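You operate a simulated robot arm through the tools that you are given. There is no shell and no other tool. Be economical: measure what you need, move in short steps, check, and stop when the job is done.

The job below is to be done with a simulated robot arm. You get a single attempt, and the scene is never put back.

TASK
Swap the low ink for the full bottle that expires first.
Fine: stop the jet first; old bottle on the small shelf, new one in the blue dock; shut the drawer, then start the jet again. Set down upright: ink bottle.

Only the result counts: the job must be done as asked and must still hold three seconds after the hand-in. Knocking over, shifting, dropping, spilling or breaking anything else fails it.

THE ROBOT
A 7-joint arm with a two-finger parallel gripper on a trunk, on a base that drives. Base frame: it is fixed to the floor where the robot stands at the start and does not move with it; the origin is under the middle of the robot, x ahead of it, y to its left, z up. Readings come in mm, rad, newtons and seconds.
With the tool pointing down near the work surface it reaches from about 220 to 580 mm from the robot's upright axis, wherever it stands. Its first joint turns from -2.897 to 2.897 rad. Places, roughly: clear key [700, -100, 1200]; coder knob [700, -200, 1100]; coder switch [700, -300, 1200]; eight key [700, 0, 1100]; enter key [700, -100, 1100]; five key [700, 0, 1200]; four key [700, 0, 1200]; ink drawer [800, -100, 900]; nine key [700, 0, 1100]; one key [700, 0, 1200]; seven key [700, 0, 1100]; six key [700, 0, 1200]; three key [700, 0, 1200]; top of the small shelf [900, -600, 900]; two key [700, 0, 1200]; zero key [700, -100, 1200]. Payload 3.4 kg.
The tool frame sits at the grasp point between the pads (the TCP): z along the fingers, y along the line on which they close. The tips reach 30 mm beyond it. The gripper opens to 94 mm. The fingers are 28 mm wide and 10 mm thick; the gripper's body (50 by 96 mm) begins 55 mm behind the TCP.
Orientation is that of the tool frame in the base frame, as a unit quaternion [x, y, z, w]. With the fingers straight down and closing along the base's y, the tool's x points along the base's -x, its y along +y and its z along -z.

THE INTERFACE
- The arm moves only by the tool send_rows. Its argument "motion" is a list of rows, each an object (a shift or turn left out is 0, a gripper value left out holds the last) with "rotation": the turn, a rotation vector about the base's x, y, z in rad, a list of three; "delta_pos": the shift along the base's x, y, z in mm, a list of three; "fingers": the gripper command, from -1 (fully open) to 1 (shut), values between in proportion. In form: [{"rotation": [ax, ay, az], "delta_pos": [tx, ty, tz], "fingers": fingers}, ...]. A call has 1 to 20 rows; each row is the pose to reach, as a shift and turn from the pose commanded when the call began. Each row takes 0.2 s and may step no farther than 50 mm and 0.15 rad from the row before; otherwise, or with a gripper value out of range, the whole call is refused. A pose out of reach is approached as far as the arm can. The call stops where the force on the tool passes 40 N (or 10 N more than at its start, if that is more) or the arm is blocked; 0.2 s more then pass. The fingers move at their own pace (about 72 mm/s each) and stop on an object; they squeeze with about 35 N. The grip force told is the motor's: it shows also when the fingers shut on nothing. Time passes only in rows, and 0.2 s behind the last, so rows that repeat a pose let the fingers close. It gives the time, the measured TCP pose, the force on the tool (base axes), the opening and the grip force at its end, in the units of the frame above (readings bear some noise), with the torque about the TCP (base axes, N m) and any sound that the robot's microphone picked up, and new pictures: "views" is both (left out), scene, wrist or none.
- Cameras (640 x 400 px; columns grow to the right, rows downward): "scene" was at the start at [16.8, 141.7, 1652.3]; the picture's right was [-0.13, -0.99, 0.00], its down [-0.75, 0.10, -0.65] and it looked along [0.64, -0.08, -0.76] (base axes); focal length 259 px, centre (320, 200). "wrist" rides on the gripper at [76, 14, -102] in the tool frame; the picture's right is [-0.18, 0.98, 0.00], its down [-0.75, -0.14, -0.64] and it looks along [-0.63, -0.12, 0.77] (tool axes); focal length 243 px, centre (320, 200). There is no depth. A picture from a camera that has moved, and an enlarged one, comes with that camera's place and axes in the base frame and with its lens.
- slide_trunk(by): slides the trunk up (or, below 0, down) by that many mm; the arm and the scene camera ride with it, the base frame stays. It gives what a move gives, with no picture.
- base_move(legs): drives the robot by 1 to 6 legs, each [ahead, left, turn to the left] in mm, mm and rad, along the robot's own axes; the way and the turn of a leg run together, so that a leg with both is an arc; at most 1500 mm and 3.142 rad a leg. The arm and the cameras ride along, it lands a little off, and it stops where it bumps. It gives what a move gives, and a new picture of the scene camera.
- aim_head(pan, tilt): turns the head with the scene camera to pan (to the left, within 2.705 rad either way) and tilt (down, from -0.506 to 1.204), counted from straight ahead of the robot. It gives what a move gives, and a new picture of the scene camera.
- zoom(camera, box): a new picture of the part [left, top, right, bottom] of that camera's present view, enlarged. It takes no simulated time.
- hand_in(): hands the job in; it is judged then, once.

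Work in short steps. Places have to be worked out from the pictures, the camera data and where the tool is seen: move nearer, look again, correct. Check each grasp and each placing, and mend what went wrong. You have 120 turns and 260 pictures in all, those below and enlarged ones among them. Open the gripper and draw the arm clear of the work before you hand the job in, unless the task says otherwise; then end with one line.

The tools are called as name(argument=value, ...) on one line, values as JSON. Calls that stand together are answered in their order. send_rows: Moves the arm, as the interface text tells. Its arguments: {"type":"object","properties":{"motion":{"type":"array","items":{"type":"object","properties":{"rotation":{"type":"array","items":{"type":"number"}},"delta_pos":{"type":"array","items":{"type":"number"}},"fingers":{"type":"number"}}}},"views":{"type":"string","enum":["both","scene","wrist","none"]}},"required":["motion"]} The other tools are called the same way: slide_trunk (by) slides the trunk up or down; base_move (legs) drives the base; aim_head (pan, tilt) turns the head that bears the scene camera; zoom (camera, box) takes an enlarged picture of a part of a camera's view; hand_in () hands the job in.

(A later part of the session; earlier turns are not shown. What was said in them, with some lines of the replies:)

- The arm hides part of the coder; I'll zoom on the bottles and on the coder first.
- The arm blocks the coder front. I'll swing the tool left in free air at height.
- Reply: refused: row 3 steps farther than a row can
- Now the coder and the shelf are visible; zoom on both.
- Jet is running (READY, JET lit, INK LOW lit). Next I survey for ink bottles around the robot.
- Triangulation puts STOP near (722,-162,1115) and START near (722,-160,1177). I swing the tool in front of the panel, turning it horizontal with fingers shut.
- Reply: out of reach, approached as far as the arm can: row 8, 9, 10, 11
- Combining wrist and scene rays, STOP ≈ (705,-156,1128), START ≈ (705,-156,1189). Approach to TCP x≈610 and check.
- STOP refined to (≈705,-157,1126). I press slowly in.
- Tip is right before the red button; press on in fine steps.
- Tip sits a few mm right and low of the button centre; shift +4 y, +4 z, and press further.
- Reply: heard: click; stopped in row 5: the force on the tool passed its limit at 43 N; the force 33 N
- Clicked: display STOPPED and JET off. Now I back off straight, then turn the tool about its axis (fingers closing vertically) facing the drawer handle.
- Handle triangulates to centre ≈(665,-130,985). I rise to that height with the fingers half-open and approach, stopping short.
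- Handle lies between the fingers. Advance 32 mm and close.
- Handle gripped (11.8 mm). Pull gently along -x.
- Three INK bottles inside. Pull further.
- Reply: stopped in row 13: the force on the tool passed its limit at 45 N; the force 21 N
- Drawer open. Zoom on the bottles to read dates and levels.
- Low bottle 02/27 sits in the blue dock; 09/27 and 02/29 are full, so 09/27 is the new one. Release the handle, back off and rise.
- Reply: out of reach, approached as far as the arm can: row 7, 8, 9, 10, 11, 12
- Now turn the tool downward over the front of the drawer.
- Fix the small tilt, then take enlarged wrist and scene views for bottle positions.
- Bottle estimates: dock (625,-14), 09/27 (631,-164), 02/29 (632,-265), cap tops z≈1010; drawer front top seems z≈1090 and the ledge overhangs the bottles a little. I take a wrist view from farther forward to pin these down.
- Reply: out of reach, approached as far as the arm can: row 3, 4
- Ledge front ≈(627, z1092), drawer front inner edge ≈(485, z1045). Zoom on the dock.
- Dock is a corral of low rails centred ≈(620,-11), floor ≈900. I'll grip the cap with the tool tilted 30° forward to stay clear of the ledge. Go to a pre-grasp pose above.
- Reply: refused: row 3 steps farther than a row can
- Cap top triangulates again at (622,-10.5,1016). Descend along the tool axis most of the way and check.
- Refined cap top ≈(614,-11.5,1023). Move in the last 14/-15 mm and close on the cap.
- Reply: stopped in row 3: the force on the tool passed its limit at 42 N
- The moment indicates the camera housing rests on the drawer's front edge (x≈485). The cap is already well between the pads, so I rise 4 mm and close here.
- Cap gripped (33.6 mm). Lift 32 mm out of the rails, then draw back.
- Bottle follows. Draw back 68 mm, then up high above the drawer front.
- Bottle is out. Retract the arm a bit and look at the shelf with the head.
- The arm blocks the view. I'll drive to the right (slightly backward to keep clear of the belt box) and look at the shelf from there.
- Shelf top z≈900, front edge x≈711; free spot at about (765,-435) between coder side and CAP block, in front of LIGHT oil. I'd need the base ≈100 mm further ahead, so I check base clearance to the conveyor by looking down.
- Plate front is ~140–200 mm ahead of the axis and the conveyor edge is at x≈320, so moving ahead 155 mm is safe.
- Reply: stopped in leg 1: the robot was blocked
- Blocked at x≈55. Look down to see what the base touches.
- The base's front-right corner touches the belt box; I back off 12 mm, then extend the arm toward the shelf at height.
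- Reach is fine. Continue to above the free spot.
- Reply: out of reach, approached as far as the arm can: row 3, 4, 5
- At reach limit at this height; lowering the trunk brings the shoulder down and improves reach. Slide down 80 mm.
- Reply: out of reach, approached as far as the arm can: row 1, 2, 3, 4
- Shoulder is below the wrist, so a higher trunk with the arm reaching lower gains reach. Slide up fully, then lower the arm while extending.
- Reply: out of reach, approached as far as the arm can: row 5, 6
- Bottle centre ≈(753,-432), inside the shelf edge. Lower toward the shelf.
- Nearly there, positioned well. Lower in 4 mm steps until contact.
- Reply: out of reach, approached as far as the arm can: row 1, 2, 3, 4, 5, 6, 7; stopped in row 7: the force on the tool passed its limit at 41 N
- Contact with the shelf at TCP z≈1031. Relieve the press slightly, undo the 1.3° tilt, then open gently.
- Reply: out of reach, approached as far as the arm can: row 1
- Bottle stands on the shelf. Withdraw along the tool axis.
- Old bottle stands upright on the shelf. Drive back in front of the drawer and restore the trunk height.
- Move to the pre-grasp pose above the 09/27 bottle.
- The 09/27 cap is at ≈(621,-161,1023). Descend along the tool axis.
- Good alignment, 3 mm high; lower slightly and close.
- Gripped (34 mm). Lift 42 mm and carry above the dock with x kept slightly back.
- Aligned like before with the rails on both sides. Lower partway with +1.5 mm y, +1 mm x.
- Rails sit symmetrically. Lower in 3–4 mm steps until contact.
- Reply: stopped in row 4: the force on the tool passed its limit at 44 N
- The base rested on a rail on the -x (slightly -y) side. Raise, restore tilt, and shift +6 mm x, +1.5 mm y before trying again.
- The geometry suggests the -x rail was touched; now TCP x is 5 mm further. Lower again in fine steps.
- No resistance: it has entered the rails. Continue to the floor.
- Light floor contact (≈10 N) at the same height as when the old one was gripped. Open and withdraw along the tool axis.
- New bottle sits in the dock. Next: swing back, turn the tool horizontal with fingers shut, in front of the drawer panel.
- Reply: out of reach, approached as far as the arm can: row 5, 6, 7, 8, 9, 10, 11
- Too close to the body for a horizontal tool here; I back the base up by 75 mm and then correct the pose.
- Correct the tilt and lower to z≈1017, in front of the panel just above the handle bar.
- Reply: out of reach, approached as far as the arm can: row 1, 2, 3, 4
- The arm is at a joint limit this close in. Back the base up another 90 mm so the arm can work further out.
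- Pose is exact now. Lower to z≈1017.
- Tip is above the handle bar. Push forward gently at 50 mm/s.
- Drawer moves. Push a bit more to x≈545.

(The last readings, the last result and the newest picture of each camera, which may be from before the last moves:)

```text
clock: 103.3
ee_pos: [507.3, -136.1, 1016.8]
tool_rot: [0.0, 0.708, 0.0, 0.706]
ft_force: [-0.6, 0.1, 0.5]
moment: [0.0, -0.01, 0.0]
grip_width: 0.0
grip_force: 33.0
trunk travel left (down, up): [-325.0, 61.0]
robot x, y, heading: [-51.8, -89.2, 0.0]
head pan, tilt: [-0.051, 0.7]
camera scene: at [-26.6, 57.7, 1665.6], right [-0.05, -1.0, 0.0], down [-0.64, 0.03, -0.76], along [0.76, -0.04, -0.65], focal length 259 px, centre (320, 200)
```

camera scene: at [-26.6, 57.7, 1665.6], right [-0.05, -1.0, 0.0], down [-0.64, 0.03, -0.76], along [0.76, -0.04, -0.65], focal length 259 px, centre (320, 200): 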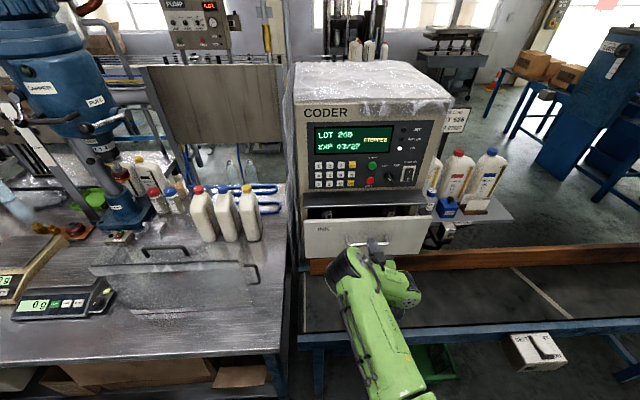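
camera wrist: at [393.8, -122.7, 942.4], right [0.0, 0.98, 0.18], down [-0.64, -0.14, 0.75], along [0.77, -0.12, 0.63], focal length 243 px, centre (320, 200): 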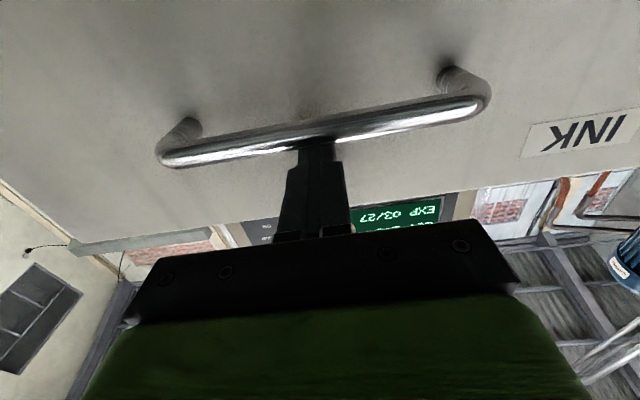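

Base moved; INK LOW appears out. Continue pushing to the end stop.

send_rows(motion=[{"delta_pos": [15, 0, 0]}, {"delta_pos": [26, 0, 0]}, {"delta_pos": [34, 0, 0]}, {"delta_pos": [41, 0, 0]}, {"delta_pos": [49, 0, 0]}, {"delta_pos": [58, 0, 0]}, {"delta_pos": [67, 0, 0]}, {"delta_pos": [76, 0, 0]}, {"delta_pos": [85, 0, 0]}, {"delta_pos": [94, 0, 0]}, {"delta_pos": [103, 0, 0]}, {"delta_pos": [112, 0, 0]}, {"delta_pos": [121, 0, 0]}, {"delta_pos": [130, 0, 0]}, {"delta_pos": [138, 0, 0]}, {"delta_pos": [145, 0, 0]}, {"delta_pos": [152, 0, 0]}, {"delta_pos": [158, 0, 0]}, {"delta_pos": [164, 0, 0]}, {"delta_pos": [170, 0, 0]}])

zoom(camera="scene", box=[280, 90, 460, 270])

```text
clock: 107.6
ee_pos: [668.9, -134.9, 1017.9]
tool_rot: [0.001, 0.708, 0.0, 0.706]
ft_force: [-29.5, 1.4, 6.8]
moment: [-0.02, -0.63, 0.06]
grip_width: 0.5
grip_force: 33.1
trunk travel left (down, up): [-325.0, 61.0]
robot x, y, heading: [-55.6, -92.3, -0.001]
head pan, tilt: [-0.051, 0.7]
stopped in row 20: the force on the tool passed its limit at 45 N (the readings are from after the stop); the commanded pose is now the measured one
camera scene: at [-37.8, 57.9, 1665.9], right [-0.05, -1.0, 0.0], down [-0.64, 0.03, -0.77], along [0.77, -0.04, -0.64], focal length 259 px, centre (320, 200)
camera wrist: at [565.6, -122.8, 942.1], right [0.0, 0.98, 0.19], down [-0.64, -0.14, 0.76], along [0.77, -0.12, 0.63], focal length 243 px, centre (320, 200)
```

scene: 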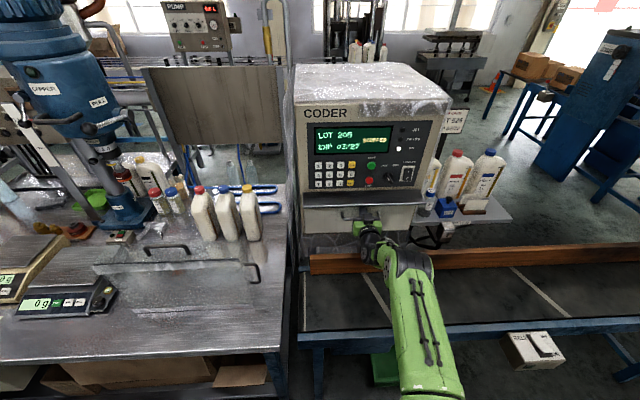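
wrist: 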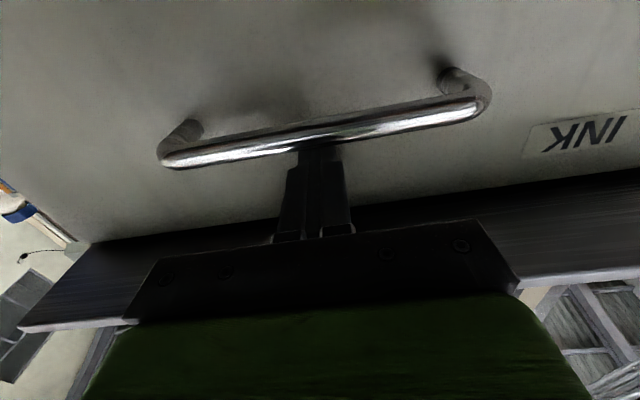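

```text
2.22 times, centred on (370, 180) of scene
camera zoom: at [-37.8, 57.9, 1665.9], right [-0.05, -1.0, 0.0], down [-0.64, 0.03, -0.77], along [0.77, -0.04, -0.64], focal length 576 px, centre (209, 244)
```

zoom: 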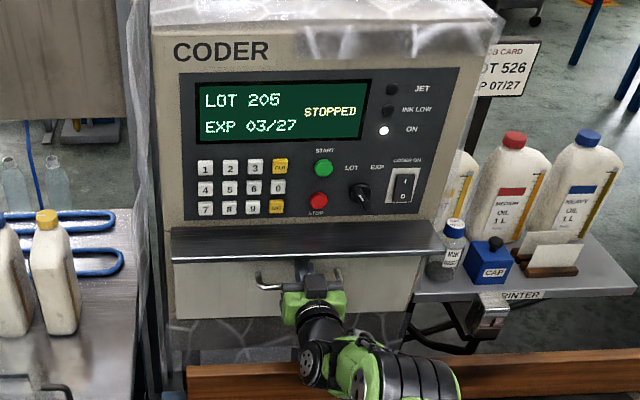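

Drawer shut (end stop), INK LOW is out. Retract, rise to the START height and approach.

send_rows(motion=[{"delta_pos": [-45, 0, 0]}, {"delta_pos": [-90, 0, 0]}, {"delta_pos": [-130, 0, 0]}, {"delta_pos": [-135, -5, 45]}, {"delta_pos": [-135, -10, 90]}, {"delta_pos": [-135, -16, 135]}, {"delta_pos": [-130, -18, 174]}, {"delta_pos": [-90, -18, 174]}, {"delta_pos": [-55, -18, 174]}, {"delta_pos": [-55, -18, 174]}])

zoom(camera="scene", box=[300, 110, 440, 220])

```text
clock: 109.8
ee_pos: [619.3, -153.8, 1187.8]
tool_rot: [0.0, 0.711, 0.001, 0.703]
ft_force: [0.6, 1.3, -0.1]
moment: [0.01, 0.01, -0.02]
grip_width: 0.0
grip_force: 32.4
trunk travel left (down, up): [-325.0, 61.0]
robot x, y, heading: [-52.3, -90.9, 0.001]
head pan, tilt: [-0.051, 0.7]
camera scene: at [-29.6, 57.6, 1665.6], right [-0.05, -1.0, 0.0], down [-0.64, 0.03, -0.77], along [0.76, -0.04, -0.64], focal length 259 px, centre (320, 200)
camera wrist: at [516.1, -141.1, 1112.8], right [0.0, 0.98, 0.19], down [-0.63, -0.14, 0.76], along [0.77, -0.12, 0.62], focal length 243 px, centre (320, 200)
```

scene: 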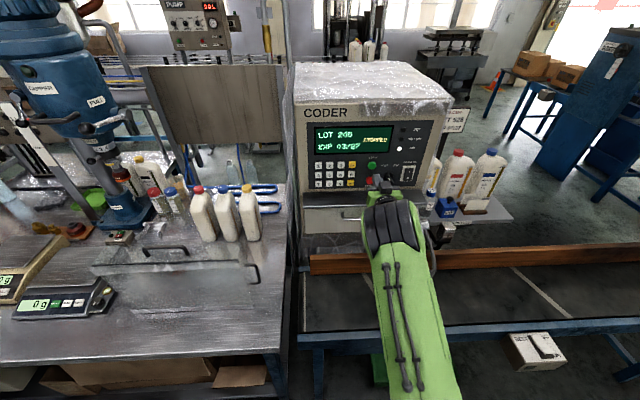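
wrist: 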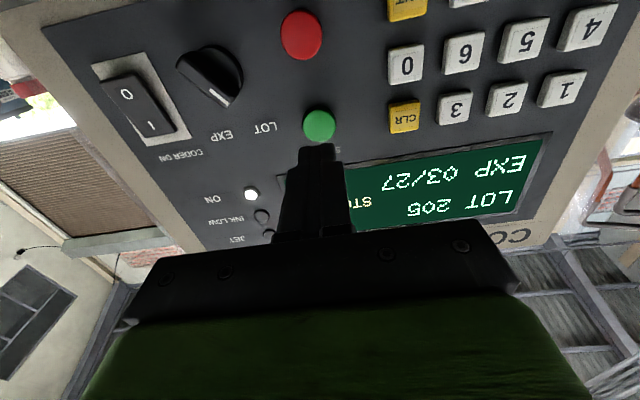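

```text
3.64 times, centred on (370, 165) of scene
camera zoom: at [-29.6, 57.6, 1665.6], right [-0.05, -1.0, 0.0], down [-0.64, 0.03, -0.77], along [0.76, -0.04, -0.64], focal length 943 px, centre (138, 327)
```

zoom: 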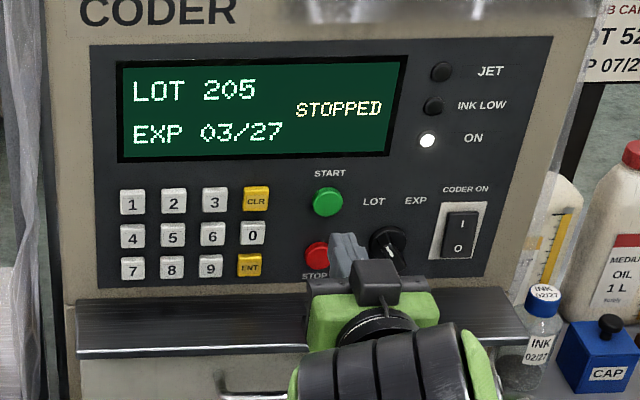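

START is straight ahead, ≈3 mm higher. Advance and press.

send_rows(motion=[{"delta_pos": [15, 0, 3]}, {"delta_pos": [30, 0, 3]}, {"delta_pos": [42, 0, 3]}, {"delta_pos": [50, 0, 3]}, {"delta_pos": [55, 0, 3]}, {"delta_pos": [60, 0, 3]}, {"delta_pos": [64, 0, 3]}, {"delta_pos": [68, 0, 3]}, {"delta_pos": [72, 0, 3]}])

zoom(camera="scene", box=[300, 110, 440, 220])

```text
clock: 111.8
ee_pos: [683.8, -153.2, 1191.0]
tool_rot: [0.0, 0.712, 0.002, 0.702]
ft_force: [-39.4, 2.2, -10.9]
moment: [-0.04, 0.29, 0.05]
grip_width: 0.0
grip_force: 32.8
trunk travel left (down, up): [-325.0, 61.0]
robot x, y, heading: [-55.4, -84.9, 0.005]
head pan, tilt: [-0.051, 0.7]
heard: click
camera scene: at [-37.8, 58.0, 1665.6], right [-0.05, -1.0, 0.0], down [-0.64, 0.03, -0.77], along [0.77, -0.04, -0.64], focal length 259 px, centre (320, 200)
camera wrist: at [580.7, -140.6, 1116.1], right [0.0, 0.98, 0.19], down [-0.63, -0.14, 0.76], along [0.78, -0.12, 0.62], focal length 243 px, centre (320, 200)
```

scene: 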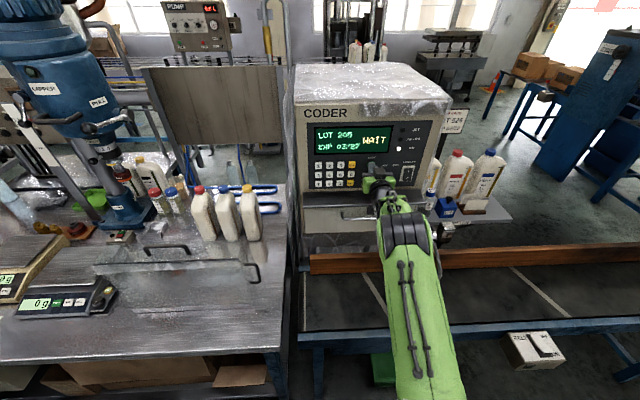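
wrist: 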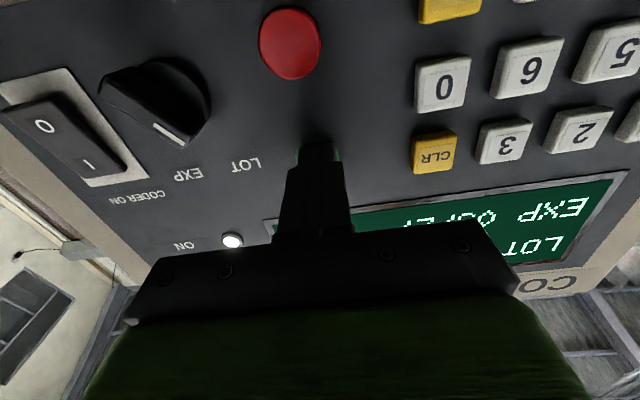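

```text
3.64 times, centred on (370, 165) of scene
camera zoom: at [-37.8, 58.0, 1665.6], right [-0.05, -1.0, 0.0], down [-0.64, 0.03, -0.77], along [0.77, -0.04, -0.64], focal length 943 px, centre (138, 327)
```

zoom: 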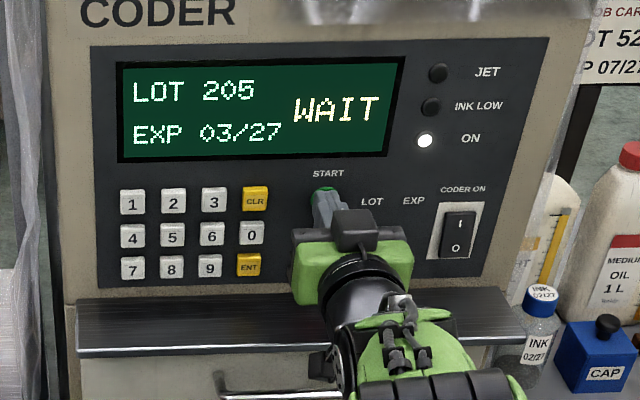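

Clicked; display says WAIT. Retract the arm, open the gripper and let the time pass until READY.

send_rows(motion=[{"delta_pos": [-40, 0, 0]}, {"delta_pos": [-80, 0, 0]}, {"delta_pos": [-125, 0, 5]}, {"delta_pos": [-170, 0, 10], "fingers": -1}, {"delta_pos": [-190, 0, 10]}, {"delta_pos": [-190, 0, 10]}, {"delta_pos": [-190, 0, 10]}, {"delta_pos": [-190, 0, 10]}, {"delta_pos": [-190, 0, 10]}, {"delta_pos": [-190, 0, 10]}, {"delta_pos": [-190, 0, 10]}, {"delta_pos": [-190, 0, 10]}, {"delta_pos": [-190, 0, 10]}, {"delta_pos": [-190, 0, 10]}, {"delta_pos": [-190, 0, 10]}, {"delta_pos": [-190, 0, 10]}], views="scene")

zoom(camera="scene", box=[280, 90, 520, 270])

```text
clock: 115.2
ee_pos: [502.4, -154.1, 1200.3]
tool_rot: [0.001, 0.712, 0.0, 0.703]
ft_force: [-0.4, 0.0, 0.4]
moment: [-0.02, -0.02, -0.01]
grip_width: 94.3
grip_force: 0.0
trunk travel left (down, up): [-325.0, 61.0]
robot x, y, heading: [-53.8, -87.3, 0.007]
head pan, tilt: [-0.051, 0.7]
camera scene: at [-29.1, 57.5, 1665.6], right [-0.05, -1.0, 0.0], down [-0.64, 0.03, -0.76], along [0.76, -0.04, -0.64], focal length 259 px, centre (320, 200)
```

scene: 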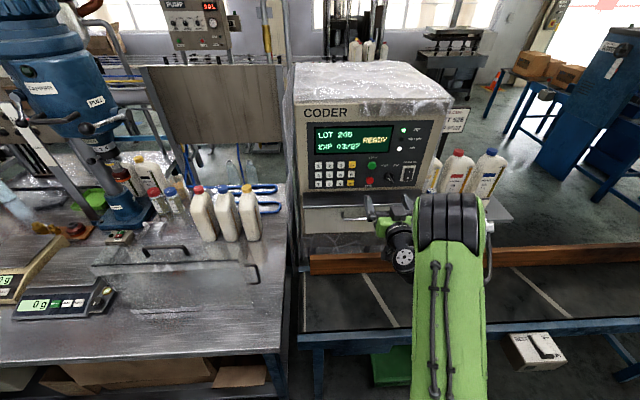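

```text
2.22 times, centred on (400, 180) of scene
camera zoom: at [-29.1, 57.5, 1665.6], right [-0.05, -1.0, 0.0], down [-0.64, 0.03, -0.76], along [0.76, -0.04, -0.64], focal length 576 px, centre (142, 244)
```

zoom: 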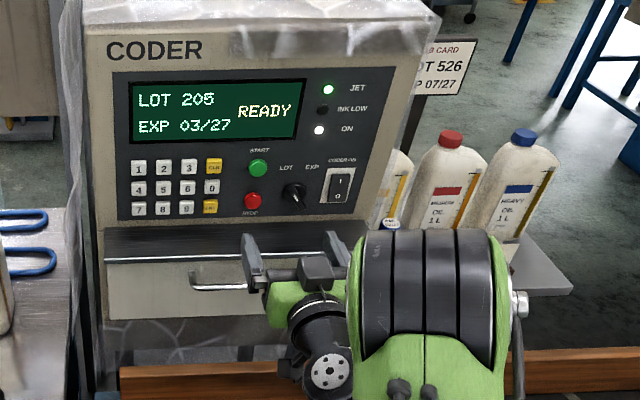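

The display shows READY with the JET light on and INK LOW out. The drawer is shut, the old bottle was upright on the shelf in the last clear view, and the arm is clear with the gripper open, so I hand in.

hand_in()

```text
The job is handed in.
```

The low 02/27 ink is now on the small shelf and the full 09/27 bottle is in the blue dock; the drawer is shut and the jet is running again (READY, INK LOW light out), though while driving to the shelf the base bumped something, probably the conveyor's belt switch box, and I saw nothing shifted.
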